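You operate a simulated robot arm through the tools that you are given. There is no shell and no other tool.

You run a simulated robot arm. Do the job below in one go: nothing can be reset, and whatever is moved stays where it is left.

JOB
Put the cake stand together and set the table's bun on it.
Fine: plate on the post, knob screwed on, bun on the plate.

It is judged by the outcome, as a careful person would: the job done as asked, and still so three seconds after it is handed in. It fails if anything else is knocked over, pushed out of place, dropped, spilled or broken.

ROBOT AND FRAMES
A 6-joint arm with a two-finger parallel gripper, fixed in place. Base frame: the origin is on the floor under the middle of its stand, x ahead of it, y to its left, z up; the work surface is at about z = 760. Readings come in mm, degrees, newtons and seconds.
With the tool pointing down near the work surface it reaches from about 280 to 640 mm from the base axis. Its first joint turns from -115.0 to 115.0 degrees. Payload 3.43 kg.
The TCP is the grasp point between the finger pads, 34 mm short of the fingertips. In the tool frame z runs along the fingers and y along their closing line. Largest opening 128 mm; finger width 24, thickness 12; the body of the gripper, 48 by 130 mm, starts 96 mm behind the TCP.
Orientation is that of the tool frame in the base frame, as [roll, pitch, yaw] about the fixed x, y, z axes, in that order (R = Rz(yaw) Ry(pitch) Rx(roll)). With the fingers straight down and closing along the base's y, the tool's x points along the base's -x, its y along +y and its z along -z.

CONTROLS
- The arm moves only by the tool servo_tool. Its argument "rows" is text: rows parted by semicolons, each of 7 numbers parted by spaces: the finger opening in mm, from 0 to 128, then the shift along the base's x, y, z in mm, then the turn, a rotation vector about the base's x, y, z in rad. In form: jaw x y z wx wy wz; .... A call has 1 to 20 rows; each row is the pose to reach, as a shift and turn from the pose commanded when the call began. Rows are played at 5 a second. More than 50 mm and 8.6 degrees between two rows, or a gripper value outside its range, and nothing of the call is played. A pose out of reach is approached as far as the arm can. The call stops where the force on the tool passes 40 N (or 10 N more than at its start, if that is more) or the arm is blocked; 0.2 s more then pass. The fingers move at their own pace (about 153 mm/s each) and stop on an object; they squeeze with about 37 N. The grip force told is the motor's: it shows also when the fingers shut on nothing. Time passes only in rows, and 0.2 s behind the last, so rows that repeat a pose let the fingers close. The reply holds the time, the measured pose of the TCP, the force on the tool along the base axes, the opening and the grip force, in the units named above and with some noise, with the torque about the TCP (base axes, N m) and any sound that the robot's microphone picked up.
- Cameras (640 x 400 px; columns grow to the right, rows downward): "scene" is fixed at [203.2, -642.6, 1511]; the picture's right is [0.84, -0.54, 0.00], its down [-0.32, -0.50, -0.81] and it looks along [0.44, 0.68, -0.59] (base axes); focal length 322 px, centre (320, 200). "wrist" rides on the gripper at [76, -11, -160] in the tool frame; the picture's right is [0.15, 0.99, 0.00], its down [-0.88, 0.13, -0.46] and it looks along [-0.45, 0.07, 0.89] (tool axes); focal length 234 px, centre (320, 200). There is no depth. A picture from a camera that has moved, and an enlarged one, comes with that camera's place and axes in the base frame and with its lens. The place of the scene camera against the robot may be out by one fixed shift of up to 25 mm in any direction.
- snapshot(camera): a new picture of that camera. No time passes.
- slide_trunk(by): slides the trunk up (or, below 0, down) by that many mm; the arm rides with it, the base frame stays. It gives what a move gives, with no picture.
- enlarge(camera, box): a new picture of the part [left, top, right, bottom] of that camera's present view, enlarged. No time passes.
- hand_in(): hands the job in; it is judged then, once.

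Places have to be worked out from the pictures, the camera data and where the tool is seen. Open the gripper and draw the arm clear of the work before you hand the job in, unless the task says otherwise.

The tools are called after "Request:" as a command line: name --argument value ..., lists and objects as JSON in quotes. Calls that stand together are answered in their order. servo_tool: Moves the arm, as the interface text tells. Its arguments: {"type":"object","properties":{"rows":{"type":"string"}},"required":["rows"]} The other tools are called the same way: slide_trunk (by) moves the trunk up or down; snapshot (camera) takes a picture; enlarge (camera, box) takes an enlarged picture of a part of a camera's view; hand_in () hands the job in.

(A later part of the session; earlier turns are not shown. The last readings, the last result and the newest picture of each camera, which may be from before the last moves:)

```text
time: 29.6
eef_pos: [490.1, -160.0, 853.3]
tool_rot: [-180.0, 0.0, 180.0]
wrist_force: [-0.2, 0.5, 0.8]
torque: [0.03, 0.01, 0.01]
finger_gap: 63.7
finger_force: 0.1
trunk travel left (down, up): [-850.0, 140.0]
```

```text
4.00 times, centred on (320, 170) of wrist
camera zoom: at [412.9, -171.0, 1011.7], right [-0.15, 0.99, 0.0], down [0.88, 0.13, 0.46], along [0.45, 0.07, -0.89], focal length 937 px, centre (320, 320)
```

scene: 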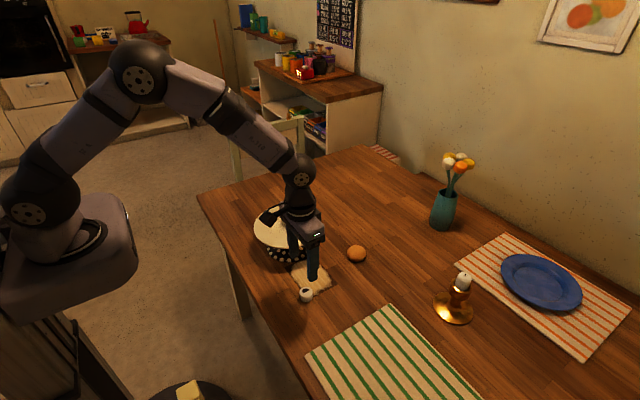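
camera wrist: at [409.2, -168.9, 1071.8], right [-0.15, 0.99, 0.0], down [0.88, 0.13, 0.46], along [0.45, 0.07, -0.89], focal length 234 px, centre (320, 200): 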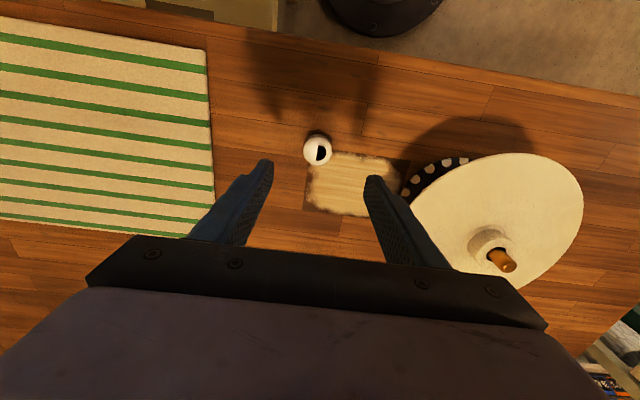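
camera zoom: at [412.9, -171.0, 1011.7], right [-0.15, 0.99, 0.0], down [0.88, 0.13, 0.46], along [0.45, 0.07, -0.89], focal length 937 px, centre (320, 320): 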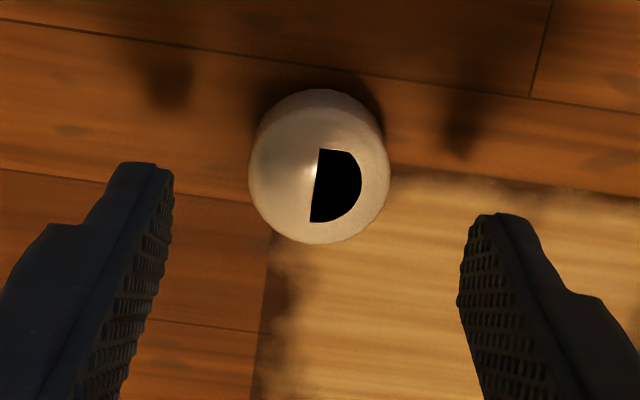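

Centred within 1 mm. I descend to the table level (fingertips about 3 mm above it) and close to square the knob along y.

Request:
servo_tool --rows "64 0.6 0 -20 0 0 0; 64 0.6 0 -40 0 0 0; 64 0.6 0 -50 0 0 0; 64 0.6 0 -54 0 0 0; 64 0.6 0 -54 0 0 0; 50 0.6 0 -54 0 0 0; 40 0.6 0 -54 0 0 0; 30 0.6 0 -54 0 0 0; 0 0.6 0 -54 0 0 0; 0 0.6 0 -54 0 0 0"

Request:
enlarge --camera "wrist" --box '[260, 120, 380, 220]'

```text
time: 31.8
eef_pos: [490.8, -159.6, 799.9]
tool_rot: [-180.0, 0.0, -179.9]
wrist_force: [-0.1, -0.3, 0.0]
torque: [0.02, 0.01, 0.0]
finger_gap: 35.7
finger_force: 36.5
trunk travel left (down, up): [-850.0, 140.0]
```

```text
4.00 times, centred on (320, 170) of wrist
camera zoom: at [413.8, -170.6, 958.4], right [-0.15, 0.99, 0.0], down [0.88, 0.13, 0.46], along [0.45, 0.07, -0.89], focal length 937 px, centre (320, 320)
```

zoom: 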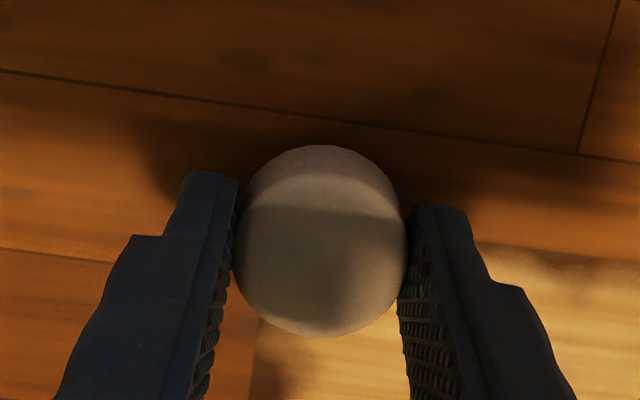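

The knob is gripped at 35.7 mm, but the black mark no longer shows. I zoom in more to understand this before lifting.

Request:
enlarge --camera "wrist" --box '[290, 150, 350, 210]'

Request:
enlarge --camera "scene" --box '[282, 265, 342, 310]'

```text
6.67 times, centred on (320, 180) of wrist
camera zoom: at [413.8, -170.6, 958.4], right [-0.15, 0.99, 0.0], down [0.88, 0.13, 0.46], along [0.45, 0.07, -0.89], focal length 1561 px, centre (320, 333)
```

zoom: 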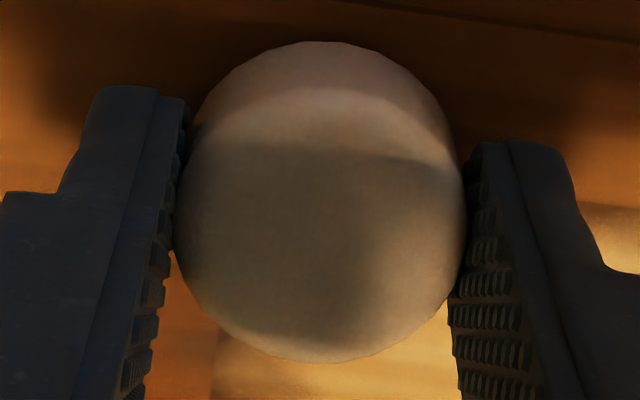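

```text
8.89 times, centred on (312, 288) of scene
camera zoom: at [203.2, -642.6, 1511.0], right [0.84, -0.54, 0.0], down [-0.32, -0.5, -0.81], along [0.44, 0.68, -0.59], focal length 2866 px, centre (391, -578)
```

zoom: 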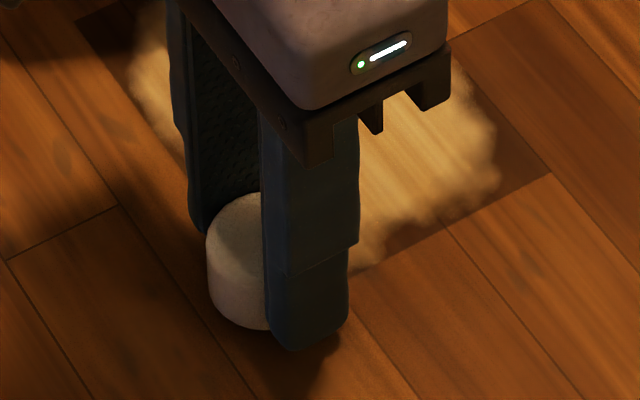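

The knob is centred in the jaws and its top is plain now (the black half-disc seems to have been a lighting effect), so the threaded side is underneath. I lift it and carry it above the rod at about (545.9, 42.2).

Request:
servo_tool --rows "0 0 0 8 0 0 0; 0 0 0 30 0 0 0; 0 0 0 65 0 0 0; 0 0 0 105 0 0 0; 0 0 0 140 0 0 0; 0 0 0 165 0 0 0; 0 8 30 165 0 0 0; 0 17 62 165 0 0 0; 0 26 95 165 0 0 0; 0 35 130 165 0 0 0; 0 44 160 165 0 0 0; 0 52 188 165 0 0 0; 0 55 202.1 165 0 0 0; 0 55 202.1 165 0 0 0; 0 55 202.1 165 0 0 0"

Request:
snapshot --camera "wrist"

Request:
enlarge --camera "scene" --box '[250, 150, 340, 260]'

```text
time: 35.0
eef_pos: [546.1, 42.0, 964.5]
tool_rot: [-180.0, -0.1, 179.9]
wrist_force: [0.1, 0.9, -0.6]
torque: [0.03, 0.01, -0.01]
finger_gap: 36.0
finger_force: 37.2
trunk travel left (down, up): [-850.0, 140.0]
```

```text
taken
camera wrist: at [469.3, 30.9, 1123.3], right [-0.15, 0.99, 0.0], down [0.88, 0.13, 0.46], along [0.45, 0.07, -0.89], focal length 234 px, centre (320, 200)
```

wrist: 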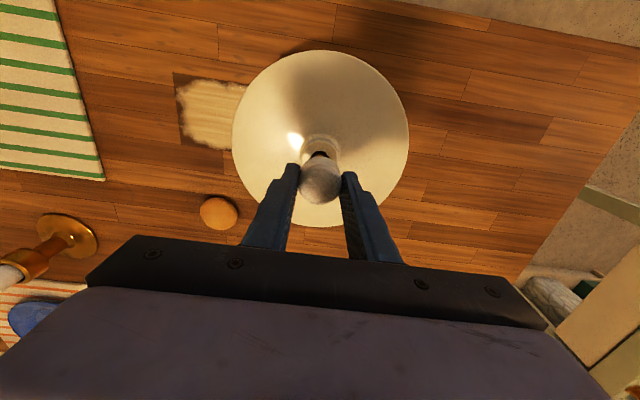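

```text
3.64 times, centred on (295, 205) of scene
camera zoom: at [203.2, -642.6, 1511.0], right [0.84, -0.54, 0.0], down [-0.32, -0.5, -0.81], along [0.44, 0.68, -0.59], focal length 1172 px, centre (411, 182)
```

zoom: 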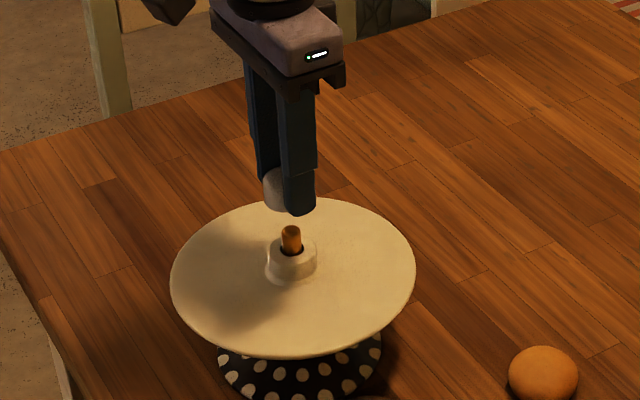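

The knob hovers above the rod. I zoom in on the wrist view to compare knob and hub positions sideways, and on the scene view for the knob against the rod.

Request:
enlarge --camera "wrist" --box '[280, 120, 360, 210]'

Request:
enlarge --camera "scene" --box '[270, 180, 318, 240]'

```text
4.44 times, centred on (320, 165) of wrist
camera zoom: at [469.3, 30.9, 1123.3], right [-0.15, 0.99, 0.0], down [0.88, 0.13, 0.46], along [0.45, 0.07, -0.89], focal length 1041 px, centre (320, 356)
```

zoom: 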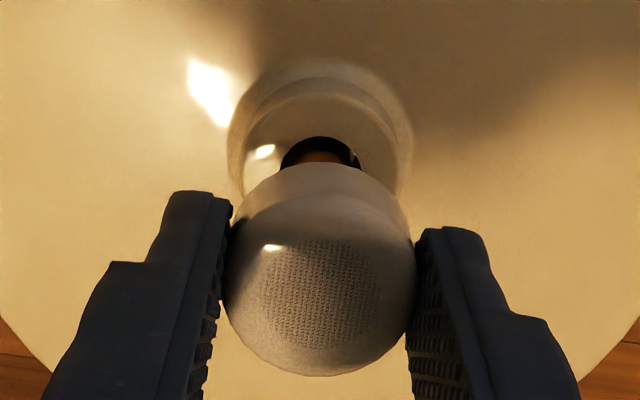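

```text
6.67 times, centred on (294, 210) of scene
camera zoom: at [203.2, -642.6, 1511.0], right [0.84, -0.54, 0.0], down [-0.32, -0.5, -0.81], along [0.44, 0.68, -0.59], focal length 2149 px, centre (493, 133)
```

zoom: 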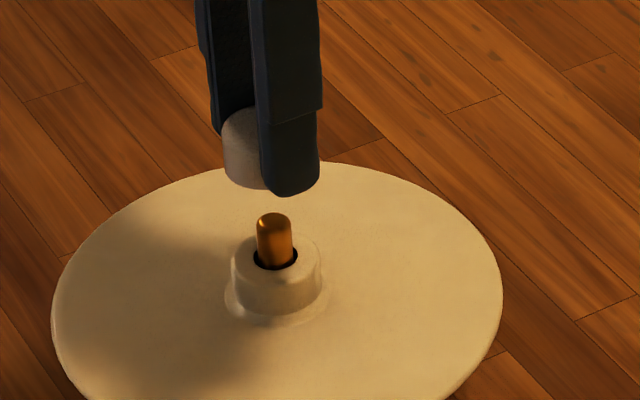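

Sideways (y) the knob is on the rod axis; the scene view hints it may be a few mm short in x. I zoom more tightly to measure.

Request:
enlarge --camera "scene" --box '[280, 190, 312, 222]'

Request:
enlarge --camera "wrist" --box '[300, 140, 340, 180]'

```text
12.50 times, centred on (296, 206) of scene
camera zoom: at [203.2, -642.6, 1511.0], right [0.84, -0.54, 0.0], down [-0.32, -0.5, -0.81], along [0.44, 0.68, -0.59], focal length 4030 px, centre (620, 125)
```

zoom: 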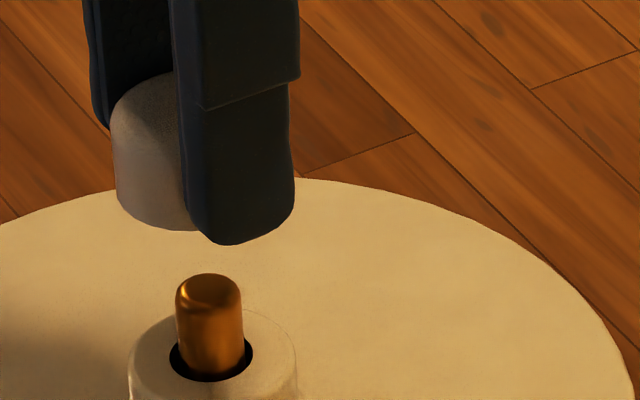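

```text
10.00 times, centred on (320, 160) of wrist
camera zoom: at [469.3, 30.9, 1123.3], right [-0.15, 0.99, 0.0], down [0.88, 0.13, 0.46], along [0.45, 0.07, -0.89], focal length 2342 px, centre (320, 600)
```

zoom: 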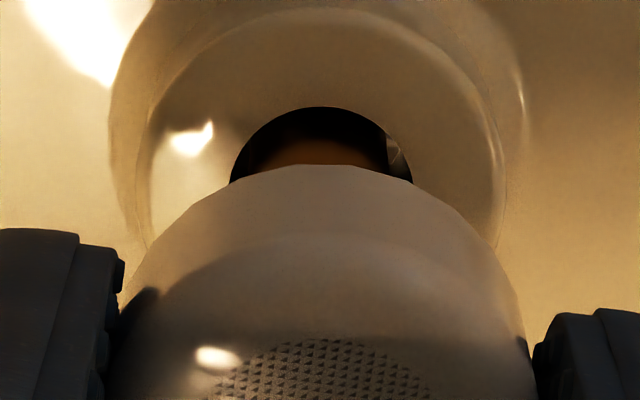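

Combining both views, the knob needs about +2 mm in x to sit on the rod axis. I apply that and come down to just above the rod tip.

Request:
servo_tool --rows "0 2 0 0 0 0 0; 0 2 0 -8 0 0 0; 0 2 0 -16 0 0 0; 0 2 0 -24 0 0 0; 0 2 0 -24 0 0 0"

Request:
enlarge --camera "scene" --box '[280, 190, 312, 222]'

```text
time: 36.2
eef_pos: [546.7, 42.0, 941.6]
tool_rot: [180.0, 0.0, -179.9]
wrist_force: [0.3, -0.1, -0.3]
torque: [-0.01, -0.02, 0.0]
finger_gap: 35.7
finger_force: 36.8
trunk travel left (down, up): [-850.0, 140.0]
```

```text
12.50 times, centred on (296, 206) of scene
camera zoom: at [203.2, -642.6, 1511.0], right [0.84, -0.54, 0.0], down [-0.32, -0.5, -0.81], along [0.44, 0.68, -0.59], focal length 4030 px, centre (620, 125)
```

zoom: 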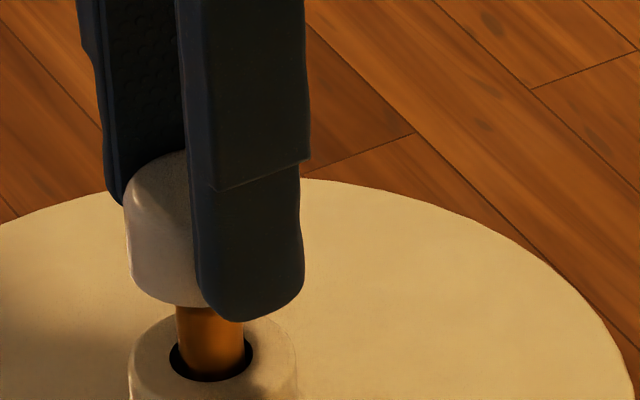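

The knob now sits within a millimetre of the rod axis. I add 0.7 mm in x and lower onto the rod in small steps, watching for contact.

Request:
servo_tool --rows "0 0.7 0 -2 0 0 0; 0 0.7 0 -4 0 0 0; 0 0.7 0 -6 0 0 0; 0 0.7 0 -8 0 0 0; 0 0.7 0 -9 0 0 0; 0 0.7 0 -9 0 0 0"

```text
time: 37.6
eef_pos: [549.2, 42.9, 930.8]
tool_rot: [-179.9, 0.1, -180.0]
wrist_force: [-0.4, -0.7, -0.9]
torque: [-0.04, 0.0, 0.01]
finger_gap: 36.0
finger_force: 37.0
trunk travel left (down, up): [-850.0, 140.0]
```

No contact yet at 930.8. I continue down in 1 mm steps.

Request:
servo_tool --rows "0 0 0 -1 0 0 0; 0 0 0 -2 0 0 0; 0 0 0 -3 0 0 0; 0 0 0 -3 0 0 0"

Request:
enlarge --camera "scene" --box '[280, 190, 312, 222]'

```text
time: 38.6
eef_pos: [548.7, 43.3, 928.1]
tool_rot: [180.0, 0.0, -180.0]
wrist_force: [-1.6, -0.9, -0.4]
torque: [0.02, -0.04, 0.02]
finger_gap: 35.9
finger_force: 36.8
trunk travel left (down, up): [-850.0, 140.0]
```

```text
12.50 times, centred on (296, 206) of scene
camera zoom: at [203.2, -642.6, 1511.0], right [0.84, -0.54, 0.0], down [-0.32, -0.5, -0.81], along [0.44, 0.68, -0.59], focal length 4030 px, centre (620, 125)
```

zoom: 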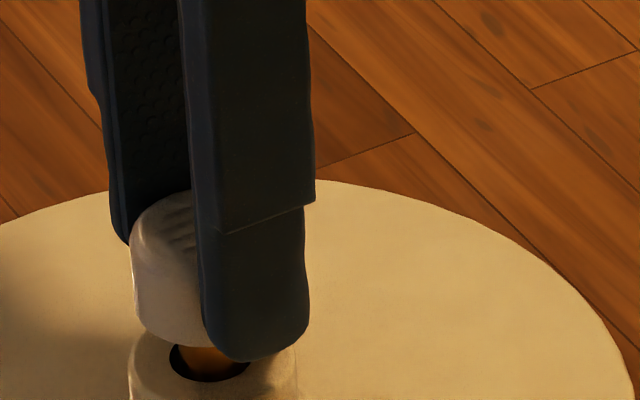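

The rod tip is already about 5 mm inside the knob's bore with no contact force. I keep lowering gently until it meets something.

Request:
servo_tool --rows "0 0 0 -1 0 0 0; 0 0 0 -2 0 0 0; 0 0 0 -3 0 0 0; 0 0 0 -4 0 0 0; 0 0 0 -4 0 0 0"

```text
time: 39.8
eef_pos: [548.6, 42.2, 924.8]
tool_rot: [180.0, 0.0, -180.0]
wrist_force: [0.0, -0.7, -0.5]
torque: [0.02, 0.01, -0.01]
finger_gap: 36.1
finger_force: 37.2
trunk travel left (down, up): [-850.0, 140.0]
```

Still free at 924.8. I go on stepping down.

Request:
servo_tool --rows "0 0 0 -1 0 0 0; 0 0 0 -2 0 0 0; 0 0 0 -3 0 0 0; 0 0 0 -4 0 0 0; 0 0 0 -4 0 0 0"

Request:
enlarge --camera "scene" --box '[280, 190, 312, 222]'

```text
time: 41.0
eef_pos: [547.8, 41.7, 920.1]
tool_rot: [-180.0, -0.1, -180.0]
wrist_force: [-6.5, -2.0, -0.1]
torque: [0.04, 0.12, -0.03]
finger_gap: 35.6
finger_force: 37.2
trunk travel left (down, up): [-850.0, 140.0]
```

```text
12.50 times, centred on (296, 206) of scene
camera zoom: at [203.2, -642.6, 1511.0], right [0.84, -0.54, 0.0], down [-0.32, -0.5, -0.81], along [0.44, 0.68, -0.59], focal length 4030 px, centre (620, 125)
```

zoom: 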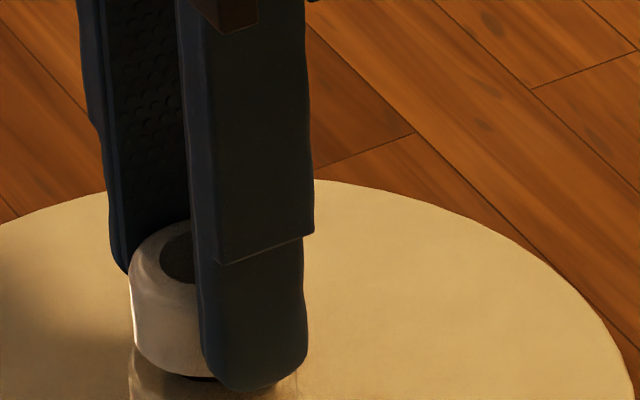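

A sideways force (−6.5 N in x) has appeared: the thread or bore wall is now engaged and the rod pushes the knob toward −x. I shift −1.3 mm in x and −0.4 in y to relieve that and read the force again.

Request:
servo_tool --rows "0 -0.6 -0.2 0 0 0 0; 0 -1.3 -0.4 0 0 0 0; 0 -1.3 -0.4 0 0 0 0"

```text
time: 41.8
eef_pos: [548.4, 41.7, 919.4]
tool_rot: [-180.0, 0.1, -179.9]
wrist_force: [-3.4, 0.2, -2.1]
torque: [0.04, 0.2, 0.02]
finger_gap: 35.8
finger_force: 37.5
trunk travel left (down, up): [-850.0, 140.0]
```

Force in x halved. I shift another −1 mm in x and re-read.

Request:
servo_tool --rows "0 -0.5 0 0 0 0 0; 0 -1 0 0 0 0 0; 0 -1 0 0 0 0 0; 0 -1 0 0 0 0 0"

Request:
snapshot --camera "wrist"

Request:
enlarge --camera "wrist" --box '[280, 120, 360, 220]'

```text
time: 42.8
eef_pos: [548.0, 40.8, 920.7]
tool_rot: [-179.9, 0.1, 180.0]
wrist_force: [2.1, -0.4, -3.0]
torque: [-0.05, -0.03, -0.02]
finger_gap: 35.7
finger_force: 36.7
trunk travel left (down, up): [-850.0, 140.0]
```

```text
taken
camera wrist: at [470.4, 30.9, 1079.4], right [-0.15, 0.99, 0.0], down [0.88, 0.13, 0.46], along [0.45, 0.07, -0.89], focal length 234 px, centre (320, 200)
```

wrist: 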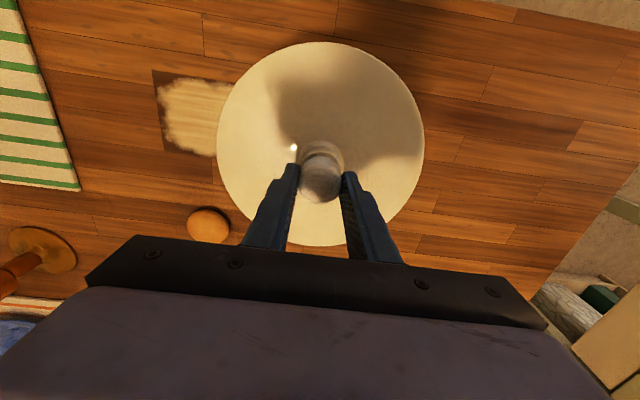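

```text
4.00 times, centred on (320, 170) of wrist
camera zoom: at [470.4, 30.9, 1079.4], right [-0.15, 0.99, 0.0], down [0.88, 0.13, 0.46], along [0.45, 0.07, -0.89], focal length 937 px, centre (320, 320)
```

zoom: 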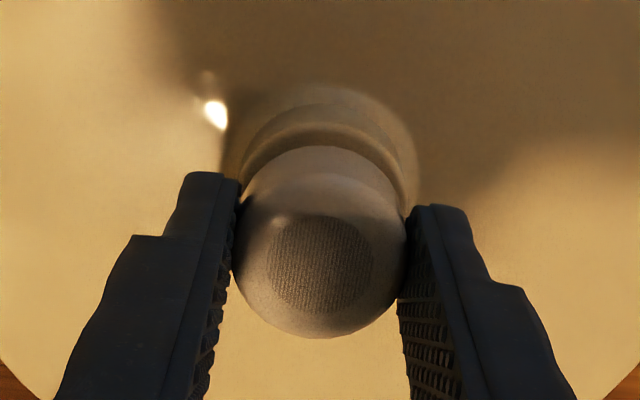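

The sideways force is now small (+2 N), so the knob is held on the rod axis at this height. I start turning clockwise (seen from above) through about 32° and watch forces and sound.

Request:
servo_tool --rows "0 0.4 0 0 0 0 -0.14; 0 0.4 0 0 0 0 -0.28; 0 0.4 0 0 0 0 -0.42; 0 0.4 0 0 0 0 -0.56; 0 0.4 0 0 0 0 -0.56"

Request:
enlarge --camera "wrist" --box '[280, 120, 360, 220]'

```text
time: 44.0
eef_pos: [547.9, 41.9, 920.2]
tool_rot: [180.0, 0.0, 147.8]
wrist_force: [1.9, -1.2, -1.7]
torque: [0.04, -0.16, -0.03]
finger_gap: 35.9
finger_force: 37.1
trunk travel left (down, up): [-850.0, 140.0]
```

```text
4.00 times, centred on (320, 170) of wrist
camera zoom: at [476.2, 72.9, 1079.0], right [0.4, 0.92, 0.0], down [0.81, -0.36, 0.46], along [0.42, -0.18, -0.89], focal length 937 px, centre (320, 320)
```

zoom: 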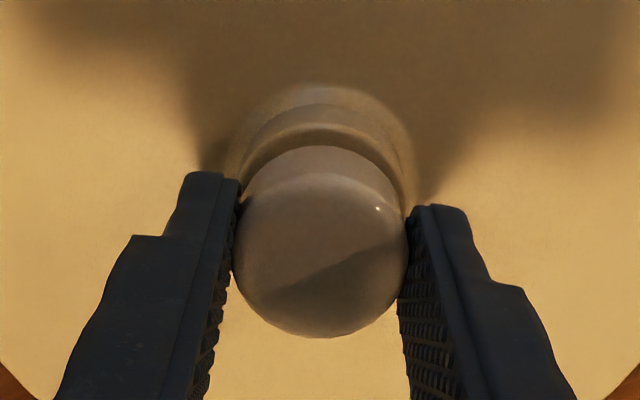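

The turn met almost no torque. To learn whether the thread carries the knob, I press down 2 mm without turning and see if it resists.

Request:
servo_tool --rows "0 0 0 -1 0 0 0; 0 0 0 -2 0 0 0; 0 0 0 -2 0 0 0"

```text
time: 44.8
eef_pos: [547.5, 42.1, 918.0]
tool_rot: [180.0, 0.1, 147.9]
wrist_force: [3.1, -1.4, 4.8]
torque: [-0.09, 0.04, -0.01]
finger_gap: 35.5
finger_force: 37.4
trunk travel left (down, up): [-850.0, 140.0]
```

Force rose to only +5 N while the tool moved the full 2 mm. I look at whether the knob followed down or slid up between the pads.

Request:
enlarge --camera "wrist" --box '[280, 120, 360, 220]'

Request:
enlarge --camera "scene" --box '[280, 196, 312, 228]'

```text
4.00 times, centred on (320, 170) of wrist
camera zoom: at [475.9, 72.8, 1077.9], right [0.4, 0.92, 0.0], down [0.81, -0.36, 0.46], along [0.42, -0.18, -0.89], focal length 937 px, centre (320, 320)
```

zoom: 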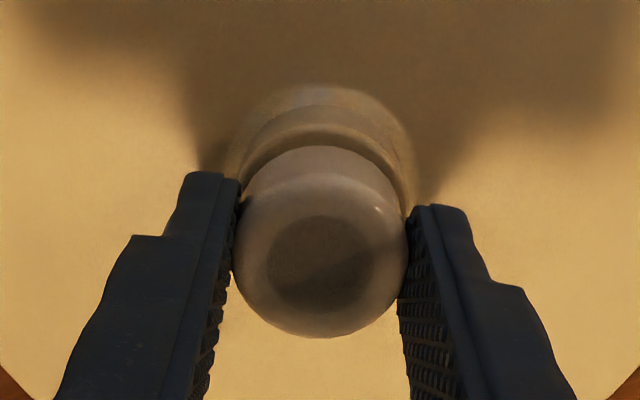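

```text
12.50 times, centred on (296, 212) of scene
camera zoom: at [203.2, -642.6, 1511.0], right [0.84, -0.54, 0.0], down [-0.32, -0.5, -0.81], along [0.44, 0.68, -0.59], focal length 4030 px, centre (620, 50)
```

zoom: 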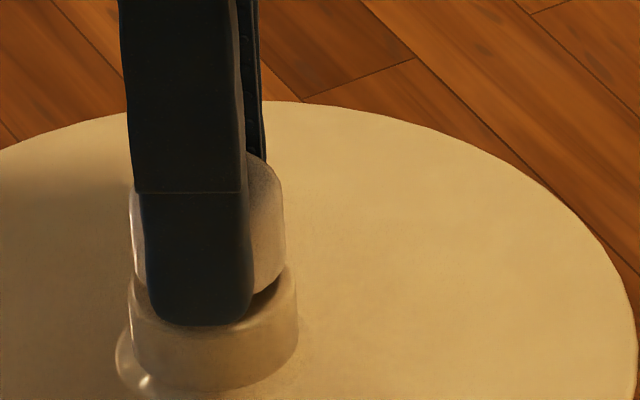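

The knob stayed fixed between the pads and resisted, so the thread seems engaged. I turn another 80° clockwise without feeding down, to see from the vertical force how fast the thread draws the knob in.

Request:
servo_tool --rows "0 0 0 0 0 0 -0.14; 0 0 0 0 0 0 -0.28; 0 0 0 0 0 0 -0.42; 0 0 0 0 0 0 -0.56; 0 0 0 0 0 0 -0.7; 0 0 0 0 0 0 -0.84; 0 0 0 0 0 0 -0.98; 0 0 0 0 0 0 -1.12; 0 0 0 0 0 0 -1.26; 0 0 0 0 0 0 -1.4; 0 0 0 0 0 0 -1.4"

Request:
snapshot --camera "scene"

```text
time: 47.2
eef_pos: [546.4, 42.2, 919.3]
tool_rot: [180.0, 0.0, 67.5]
wrist_force: [5.1, -0.1, 2.9]
torque: [-0.1, -0.23, -0.01]
finger_gap: 35.7
finger_force: 37.2
trunk travel left (down, up): [-850.0, 140.0]
```

```text
taken
```

scene: 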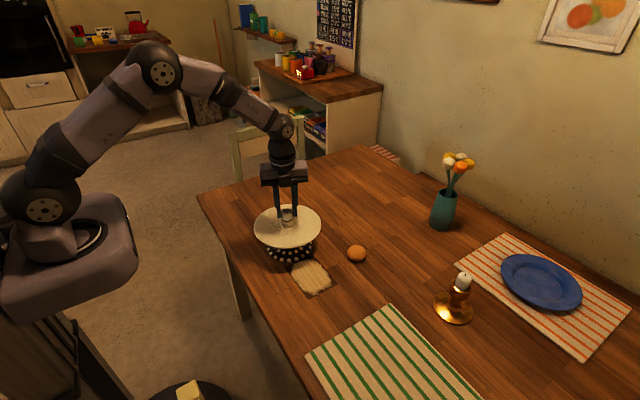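

The vertical force eased slightly, consistent with a fine thread drawing in; there's a +5 N side force so I shift +0.8 mm in x. I keep turning clockwise.

Request:
servo_tool --rows "0 0.4 0 0 0 0 -0.14; 0 0.8 0 0 0 0 -0.28; 0 0.8 0 0 0 0 -0.42; 0 0.8 0 -0.1 0 0 -0.56; 0 0.8 0 -0.1 0 0 -0.7; 0 0.8 0 -0.2 0 0 -0.84; 0 0.8 0 -0.2 0 0 -0.98; 0 0.8 0 -0.3 0 0 -1.12; 0 0.8 0 -0.3 0 0 -1.26; 0 0.8 0 -0.4 0 0 -1.4; 0 0.8 0 -0.4 0 0 -1.54; 0 0.8 0 -0.4 0 0 -1.54"

```text
time: 49.2
eef_pos: [546.0, -2.7, 917.5]
tool_rot: [-176.7, -1.8, 1.7]
wrist_force: [0.4, 0.5, 3.5]
torque: [-1.16, 0.86, 0.01]
finger_gap: 36.8
finger_force: 36.2
out of reach, approached as far as the arm can: row 8, 9
trunk travel left (down, up): [-850.0, 140.0]
stopped in row 9: the force on the tool passed its limit at 45 N (the readings are from after the stop); the commanded pose is now the measured one
```

The wrist reached its turning limit and the arm drifted sideways, stopping at 45 N. I look right away at the stand's state.

Request:
snapshot --camera "scene"

Request:
enlarge --camera "scene" --box '[240, 170, 350, 280]'

Request:
snapshot --camera "wrist"

```text
taken
```

scene: 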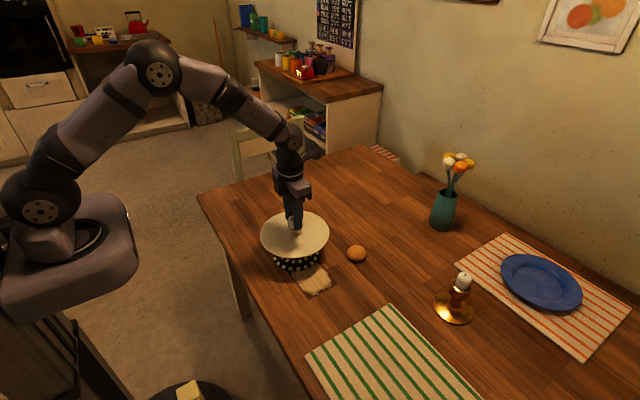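

```text
3.64 times, centred on (295, 225) of scene
camera zoom: at [203.2, -642.6, 1511.0], right [0.84, -0.54, 0.0], down [-0.32, -0.5, -0.81], along [0.44, 0.68, -0.59], focal length 1172 px, centre (411, 109)
```

zoom: 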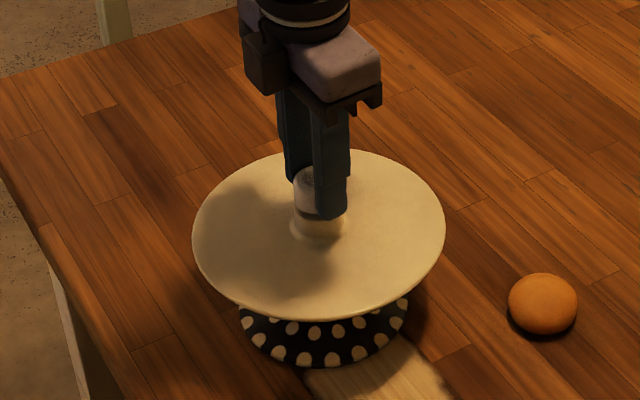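

```text
taken
camera wrist: at [615.4, 0.8, 1079.3], right [0.18, -0.98, -0.05], down [-0.89, -0.18, 0.42], along [-0.42, -0.03, -0.91], focal length 234 px, centre (320, 200)
```

wrist: 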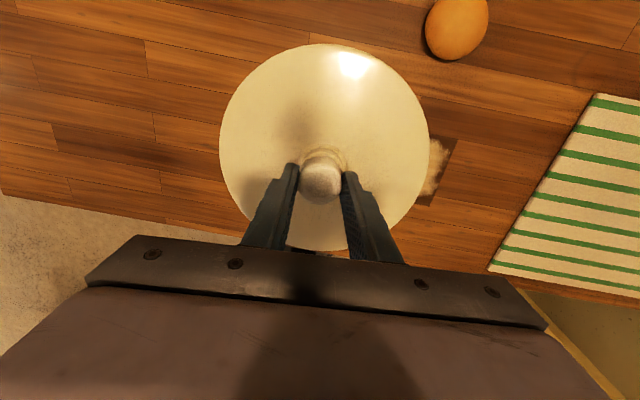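

The stand slid about 45 mm toward −y together with the knob but stayed upright with the plate on it; the tool is tilted by ~3°. I carefully un-tilt the tool while backing off the wrist limit by ~15°, keeping the knob held.

Request:
servo_tool --rows "0 0 0 0 -0.01 0.005 0.06; 0 0 0 0 -0.02 0.01 0.12; 0 0 0 0 -0.04 0.02 0.18; 0 0 0 0 -0.0585 0.0296 0.25; 0 0 0 0 -0.0585 0.0296 0.25"

Request:
enlarge --camera "scene" --box '[240, 170, 350, 280]'

Request:
enlarge --camera "wrist" --box '[280, 120, 360, 220]'

```text
time: 50.4
eef_pos: [546.0, -2.8, 917.6]
tool_rot: [-179.7, 0.3, 16.1]
wrist_force: [1.2, 7.2, 0.3]
torque: [0.25, -0.52, 0.0]
finger_gap: 35.8
finger_force: 36.8
trunk travel left (down, up): [-850.0, 140.0]
```

```text
3.64 times, centred on (295, 225) of scene
camera zoom: at [203.2, -642.6, 1511.0], right [0.84, -0.54, 0.0], down [-0.32, -0.5, -0.81], along [0.44, 0.68, -0.59], focal length 1172 px, centre (411, 109)
```

zoom: 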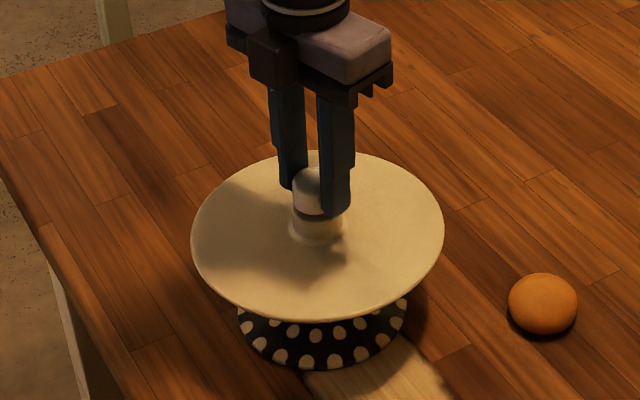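

```text
4.00 times, centred on (320, 170) of wrist
camera zoom: at [615.2, 29.1, 1076.4], right [0.42, -0.91, -0.01], down [-0.81, -0.37, 0.46], along [-0.42, -0.19, -0.89], focal length 937 px, centre (320, 320)
```

zoom: 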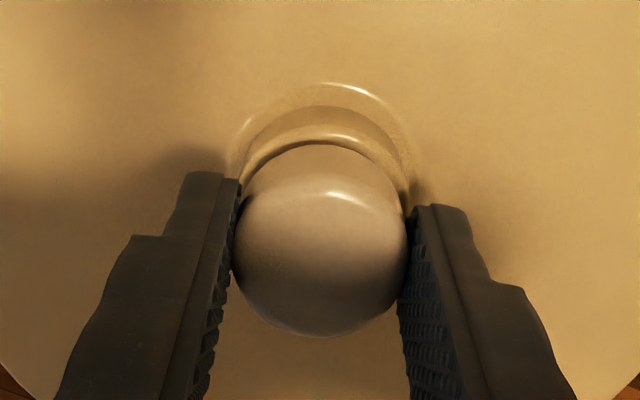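

The stand is upright and torque is down; there's a 7 N side force in y. I ease +1.2 mm in y, open the jaws, and rise clear of the knob.

Request:
servo_tool --rows "0 0 0.6 0 0 0 0; 0 0 1.2 0 0 0 0; 0 0 1.2 0 0 0 0; 40 0 1.2 0 0 0 0; 48 0 1.2 0 0 0 0; 56 0 1.2 0 0 0 0; 60 0 1.2 0 0 0 0; 60 0 1.2 10 0 0 0; 60 0 1.2 30 0 0 0; 60 0 1.2 50 0 0 0; 60 0 1.2 50 0 0 0"

Request:
snapshot --camera "wrist"

Request:
enlarge --camera "wrist" --box '[260, 90, 380, 210]'

Request:
enlarge --camera "scene" --box '[250, 190, 340, 280]'

```text
time: 52.8
eef_pos: [546.1, -2.5, 967.8]
tool_rot: [-179.7, 0.3, 16.0]
wrist_force: [-0.2, -0.4, -0.1]
torque: [0.01, 0.04, 0.0]
finger_gap: 60.0
finger_force: 0.1
trunk travel left (down, up): [-850.0, 140.0]
```

```text
taken
camera wrist: at [615.9, 29.3, 1126.6], right [0.41, -0.91, -0.01], down [-0.81, -0.37, 0.46], along [-0.42, -0.18, -0.89], focal length 234 px, centre (320, 200)
```

wrist: 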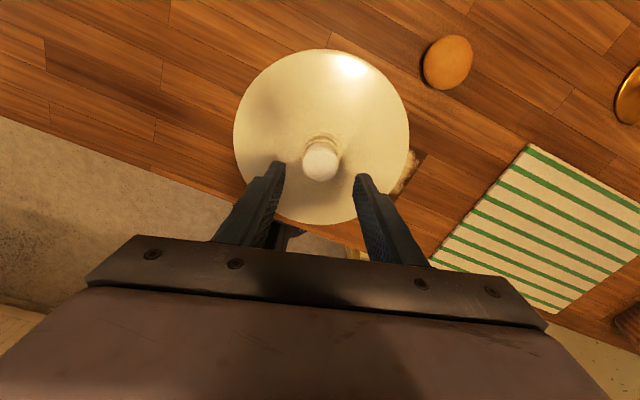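

```text
3.33 times, centred on (320, 150) of wrist
camera zoom: at [615.9, 29.3, 1126.6], right [0.41, -0.91, -0.01], down [-0.81, -0.37, 0.46], along [-0.42, -0.18, -0.89], focal length 781 px, centre (320, 367)
```

zoom: 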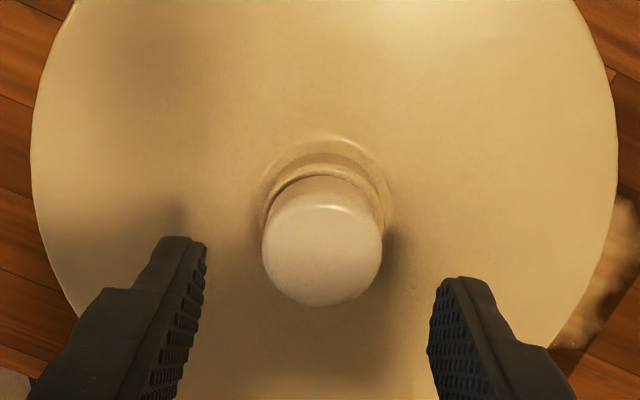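

```text
4.44 times, centred on (295, 235) of scene
camera zoom: at [203.2, -642.6, 1511.0], right [0.84, -0.54, 0.0], down [-0.32, -0.5, -0.81], along [0.44, 0.68, -0.59], focal length 1433 px, centre (431, 44)
```

zoom: 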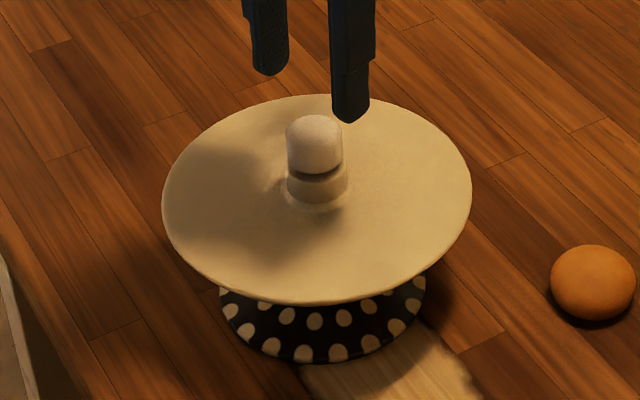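

The knob stands on the thread by itself with a few mm gap above the hub. I first square the tool exactly vertical, still above the knob.

Request:
servo_tool --rows "60 0 0 0 -0.0036 -0.0064 0; 60 0 0 0 -0.0036 -0.0064 0"

```text
time: 53.4
eef_pos: [545.5, -2.4, 967.8]
tool_rot: [-180.0, 0.0, 16.0]
wrist_force: [-0.5, -0.2, 0.1]
torque: [0.01, -0.02, 0.02]
finger_gap: 59.8
finger_force: 0.1
trunk travel left (down, up): [-850.0, 140.0]
```

Tool is vertical. Now I wind the wrist back counter-clockwise in free air above the knob to gain turning range.

Request:
servo_tool --rows "60 0 0 0 0 0 0.148; 60 0 0 0 0 0 0.296; 60 0 0 0 0 0 0.444; 60 0 0 0 0 0 0.592; 60 0 0 0 0 0 0.74; 60 0 0 0 0 0 0.888; 60 0 0 0 0 0 1.036; 60 0 0 0 0 0 1.184; 60 0 0 0 0 0 1.332; 60 0 0 0 0 0 1.48; 60 0 0 0 0 0 1.628; 60 0 0 0 0 0 1.776; 60 0 0 0 0 0 1.924; 60 0 0 0 0 0 2.072; 60 0 0 0 0 0 2.22; 60 0 0 0 0 0 2.368; 60 0 0 0 0 0 2.516; 60 0 0 0 0 0 2.664; 60 0 0 0 0 0 2.812; 60 0 0 0 0 0 2.862"

Request:
enlarge --camera "wrist" --box '[260, 90, 380, 210]'

```text
time: 57.6
eef_pos: [543.6, -1.3, 968.0]
tool_rot: [180.0, 0.0, -179.9]
wrist_force: [0.2, 0.2, 0.4]
torque: [-0.03, -0.01, -0.01]
finger_gap: 60.0
finger_force: 0.1
trunk travel left (down, up): [-850.0, 140.0]
```

```text
3.33 times, centred on (320, 150) of wrist
camera zoom: at [468.4, -13.4, 1126.8], right [-0.15, 0.99, 0.0], down [0.88, 0.13, 0.46], along [0.45, 0.07, -0.89], focal length 781 px, centre (320, 367)
```

zoom: 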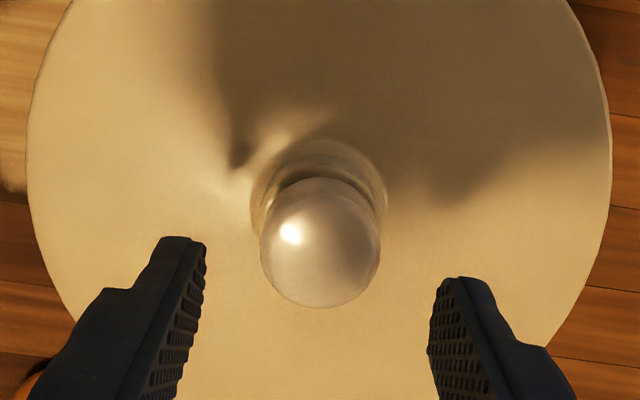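

The knob is within 0.5 mm of the tool axis from both headings. I keep winding counter-clockwise in the air to find how far the wrist goes that way.

Request:
servo_tool --rows "60 0.4 0 0 0 0 0.148; 60 0.4 0 0 0 0 0.296; 60 0.4 0 0 0 0 0.444; 60 0.4 0 0 0 0 0.592; 60 0.4 0 0 0 0 0.74; 60 0.4 0 0 0 0 0.888; 60 0.4 0 0 0 0 1.036; 60 0.4 0 0 0 0 1.184; 60 0.4 0 0 0 0 1.332; 60 0.4 0 0 0 0 1.48; 60 0.4 0 0 0 0 1.628; 60 0.4 0 0 0 0 1.776; 60 0.4 0 0 0 0 1.924; 60 0.4 0 0 0 0 2.072; 60 0.4 0 0 0 0 2.22; 60 0.4 0 0 0 0 2.368; 60 0.4 0 0 0 0 2.516; 60 0.4 0 0 0 0 2.65; 60 0.4 0 0 0 0 2.65"

```text
time: 61.6
eef_pos: [546.7, -2.0, 968.2]
tool_rot: [180.0, 0.0, -28.0]
wrist_force: [0.1, 0.6, 0.2]
torque: [0.02, 0.03, -0.01]
finger_gap: 60.0
finger_force: 0.1
trunk travel left (down, up): [-850.0, 140.0]
```

Reached heading −28° without hitting the limit, giving about 310° of usable stroke. I lower back around the knob and close on it.

Request:
servo_tool --rows "60 0 0 -15 0 0 0; 60 0 0 -30 0 0 0; 60 0 0 -42 0 0 0; 60 0 0 -50 0 0 0; 60 0 0 -50 0 0 0; 48 0 0 -50 0 0 0; 40 0 0 -50 0 0 0; 0 0 0 -50 0 0 0; 0 0 0 -50 0 0 0; 0 0 0 -50 0 0 0"

Request:
enlarge --camera "wrist" --box '[280, 120, 360, 220]'

```text
time: 63.8
eef_pos: [546.6, -1.7, 917.2]
tool_rot: [179.9, 0.0, -28.2]
wrist_force: [-1.2, -3.2, 0.3]
torque: [-0.06, 0.01, -0.03]
finger_gap: 34.9
finger_force: 37.0
trunk travel left (down, up): [-850.0, 140.0]
```

```text
4.00 times, centred on (320, 170) of wrist
camera zoom: at [617.2, -28.1, 1076.6], right [-0.34, -0.94, 0.0], down [-0.84, 0.3, 0.46], along [-0.43, 0.15, -0.89], focal length 937 px, centre (320, 320)
```

zoom: 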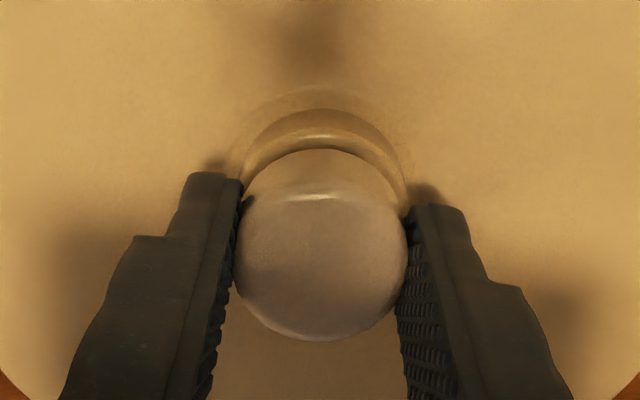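

Knob gripped, forces small. I turn clockwise about 155° with a slight downward feed and read the forces.

Request:
servo_tool --rows "0 0 0 0 0 0 -0.14; 0 0 0 0 0 0 -0.28; 0 0 0 0 0 0 -0.42; 0 0 0 -0.1 0 0 -0.56; 0 0 0 -0.1 0 0 -0.7; 0 0 0 -0.1 0 0 -0.84; 0 0 0 -0.2 0 0 -0.98; 0 0 0 -0.2 0 0 -1.12; 0 0 0 -0.2 0 0 -1.26; 0 0 0 -0.3 0 0 -1.4; 0 0 0 -0.3 0 0 -1.54; 0 0 0 -0.3 0 0 -1.68; 0 0 0 -0.3 0 0 -1.82; 0 0 0 -0.3 0 0 -1.96; 0 0 0 -0.3 0 0 -2.1; 0 0 0 -0.3 0 0 -2.24; 0 0 0 -0.3 0 0 -2.38; 0 0 0 -0.3 0 0 -2.52; 0 0 0 -0.3 0 0 -2.66; 0 0 0 -0.3 0 0 -2.7"

```text
time: 68.0
eef_pos: [545.2, -1.0, 917.0]
tool_rot: [180.0, 0.0, 177.0]
wrist_force: [0.5, 0.5, -5.7]
torque: [0.01, -0.1, 0.41]
finger_gap: 35.0
finger_force: 37.2
trunk travel left (down, up): [-850.0, 140.0]
```

The thread is pulling the tool down (−5.7 N), so the knob is descending. I feed down 1 mm to relieve it and look.

Request:
servo_tool --rows "0 0 0 -0.5 0 0 0; 0 0 0 -1 0 0 0; 0 0 0 -1 0 0 0"

Request:
enlarge --camera "scene" --box '[280, 196, 328, 238]'

Request:
enlarge --camera "wrist" --box '[280, 120, 360, 220]'

```text
time: 68.8
eef_pos: [545.5, -1.6, 915.8]
tool_rot: [180.0, 0.1, 177.1]
wrist_force: [0.4, 0.0, -0.4]
torque: [0.01, 0.18, 0.3]
finger_gap: 34.8
finger_force: 36.6
trunk travel left (down, up): [-850.0, 140.0]
```

```text
9.52 times, centred on (304, 217) of scene
camera zoom: at [203.2, -642.6, 1511.0], right [0.84, -0.54, 0.0], down [-0.32, -0.5, -0.81], along [0.44, 0.68, -0.59], focal length 3071 px, centre (472, 38)
```

zoom: 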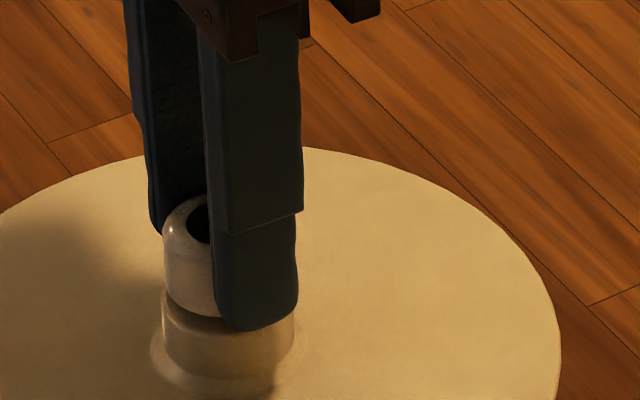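

```text
4.00 times, centred on (320, 170) of wrist
camera zoom: at [468.4, -9.4, 1075.5], right [-0.1, 1.0, 0.0], down [0.89, 0.09, 0.46], along [0.45, 0.04, -0.89], focal length 937 px, centre (320, 320)
```

zoom: 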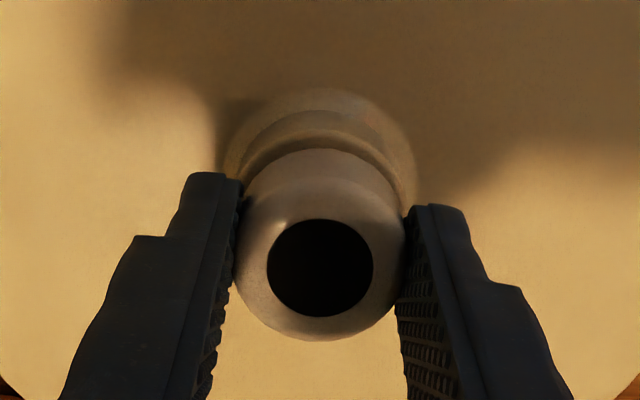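

There's now some turning resistance (0.3–0.4 N·m). I check that the base isn't turning along, by comparing its dots with the earlier view.

Request:
enlarge --camera "scene" --box '[250, 190, 340, 280]'

```text
4.44 times, centred on (295, 235) of scene
camera zoom: at [203.2, -642.6, 1511.0], right [0.84, -0.54, 0.0], down [-0.32, -0.5, -0.81], along [0.44, 0.68, -0.59], focal length 1433 px, centre (431, 44)
```

zoom: 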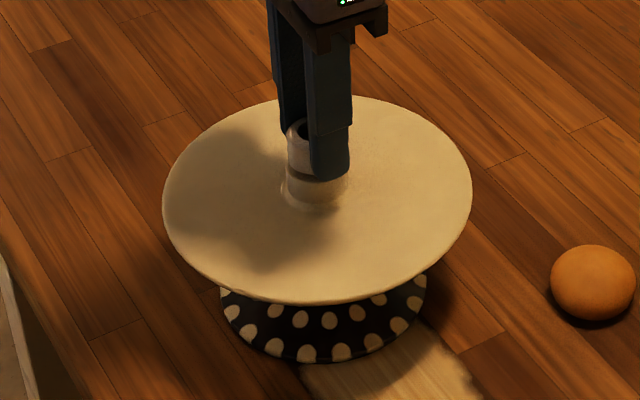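

The dots look essentially unmoved (1–2 mm) and the pull-down indicates roughly 3 mm of travel per turn, with about 2.5 mm gap left. I turn another ~150° clockwise with matching feed, staying short of the wrist limit.

Request:
servo_tool --rows "0 0 0 -0.07 0 0 -0.14; 0 0 0 -0.13 0 0 -0.28; 0 0 0 -0.2 0 0 -0.42; 0 0 0 -0.27 0 0 -0.56; 0 0 0 -0.33 0 0 -0.7; 0 0 0 -0.4 0 0 -0.84; 0 0 0 -0.47 0 0 -0.98; 0 0 0 -0.53 0 0 -1.12; 0 0 0 -0.6 0 0 -1.26; 0 0 0 -0.67 0 0 -1.4; 0 0 0 -0.67 0 0 -1.4"

Request:
enlarge --camera "scene" --box '[250, 190, 340, 280]'

```text
time: 71.2
eef_pos: [545.8, -1.2, 916.1]
tool_rot: [-180.0, 0.0, 96.8]
wrist_force: [-0.1, 0.4, 2.1]
torque: [0.0, -0.02, 0.62]
finger_gap: 34.6
finger_force: 37.5
trunk travel left (down, up): [-850.0, 140.0]
```

```text
4.44 times, centred on (295, 235) of scene
camera zoom: at [203.2, -642.6, 1511.0], right [0.84, -0.54, 0.0], down [-0.32, -0.5, -0.81], along [0.44, 0.68, -0.59], focal length 1433 px, centre (431, 44)
```

zoom: 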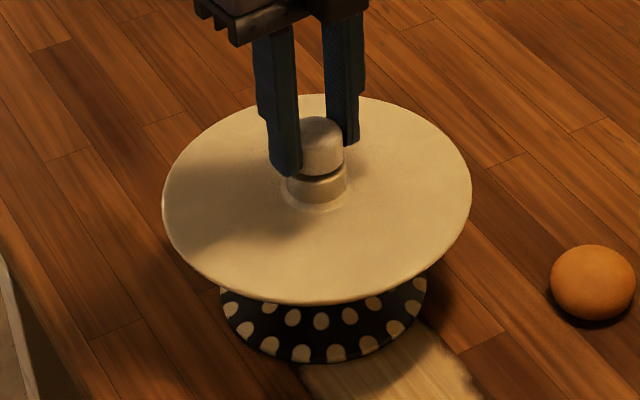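

Torque is up to 0.6 N·m. To tell whether the thread is tightening or the whole stand is turning, I turn just 8° and compare the base dots directly.

Request:
enlarge --camera "scene" --box '[276, 240, 324, 276]'

Request:
servo_tool --rows "0 0 0 0 0 0 -0.07; 0 0 0 0 0 0 -0.14; 0 0 0 0 0 0 -0.14"

Request:
enlarge --camera "scene" --box '[276, 240, 324, 276]'

```text
11.11 times, centred on (300, 258) of scene
camera zoom: at [203.2, -642.6, 1511.0], right [0.84, -0.54, 0.0], down [-0.32, -0.5, -0.81], along [0.44, 0.68, -0.59], focal length 3582 px, centre (542, -444)
```

zoom: 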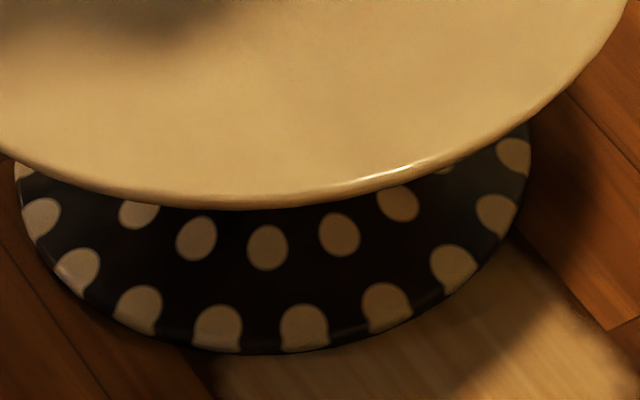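

```text
time: 72.0
eef_pos: [545.2, -0.6, 916.2]
tool_rot: [180.0, 0.1, 88.9]
wrist_force: [1.7, -1.0, 1.9]
torque: [0.02, -0.03, 0.54]
finger_gap: 35.2
finger_force: 37.5
trunk travel left (down, up): [-850.0, 140.0]
```

```text
11.11 times, centred on (300, 258) of scene
camera zoom: at [203.2, -642.6, 1511.0], right [0.84, -0.54, 0.0], down [-0.32, -0.5, -0.81], along [0.44, 0.68, -0.59], focal length 3582 px, centre (542, -444)
```

zoom: 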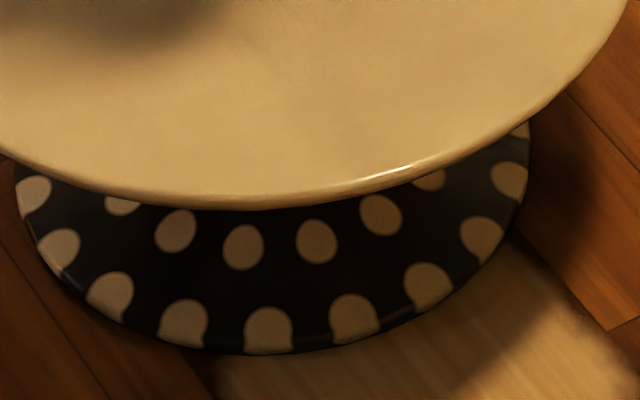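

The base now turns along with the knob, so the torque transmitted has reached the table friction. I check closely whether the knob has actually seated on the hub.

Request:
enlarge --camera "scene" --box '[304, 210, 332, 238]'

Request:
enlarge --camera "wrist" --box '[290, 130, 350, 205]'

```text
14.29 times, centred on (318, 224) of scene
camera zoom: at [203.2, -642.6, 1511.0], right [0.84, -0.54, 0.0], down [-0.32, -0.5, -0.81], along [0.44, 0.68, -0.59], focal length 4606 px, centre (349, -143)
```

zoom: 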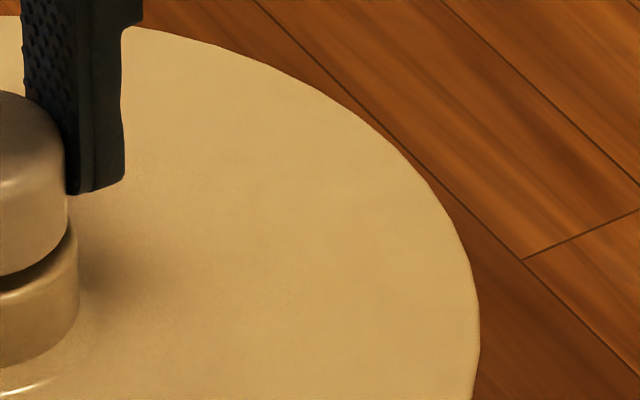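

```text
5.33 times, centred on (320, 168) of wrist
camera zoom: at [535.4, 74.0, 1074.9], right [0.99, 0.13, 0.0], down [0.11, -0.88, 0.46], along [0.06, -0.45, -0.89], focal length 1249 px, centre (320, 373)
```

zoom: 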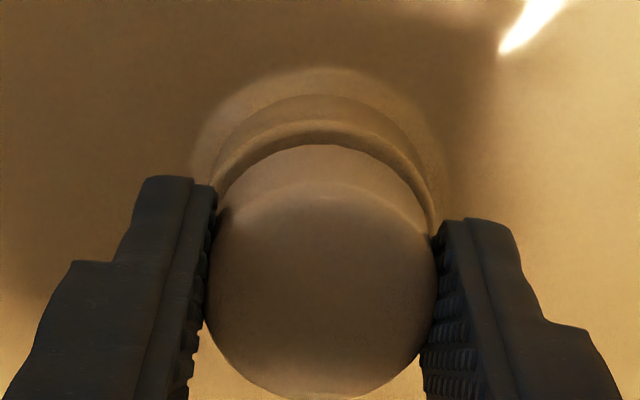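

Request:
enlarge --camera "scene" --box '[284, 206, 312, 234]'

```text
14.29 times, centred on (298, 220) of scene
camera zoom: at [203.2, -642.6, 1511.0], right [0.84, -0.54, 0.0], down [-0.32, -0.5, -0.81], along [0.44, 0.68, -0.59], focal length 4606 px, centre (634, -86)
```

zoom: 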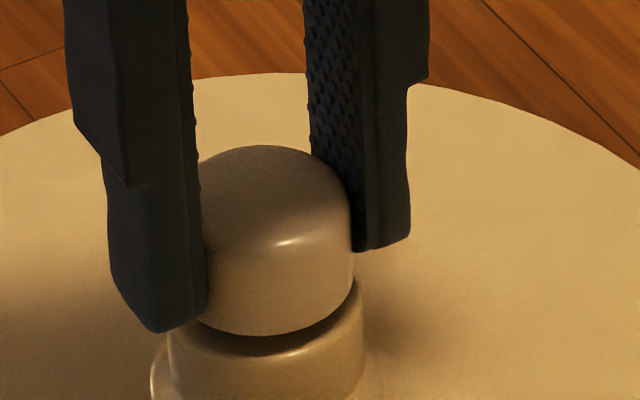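

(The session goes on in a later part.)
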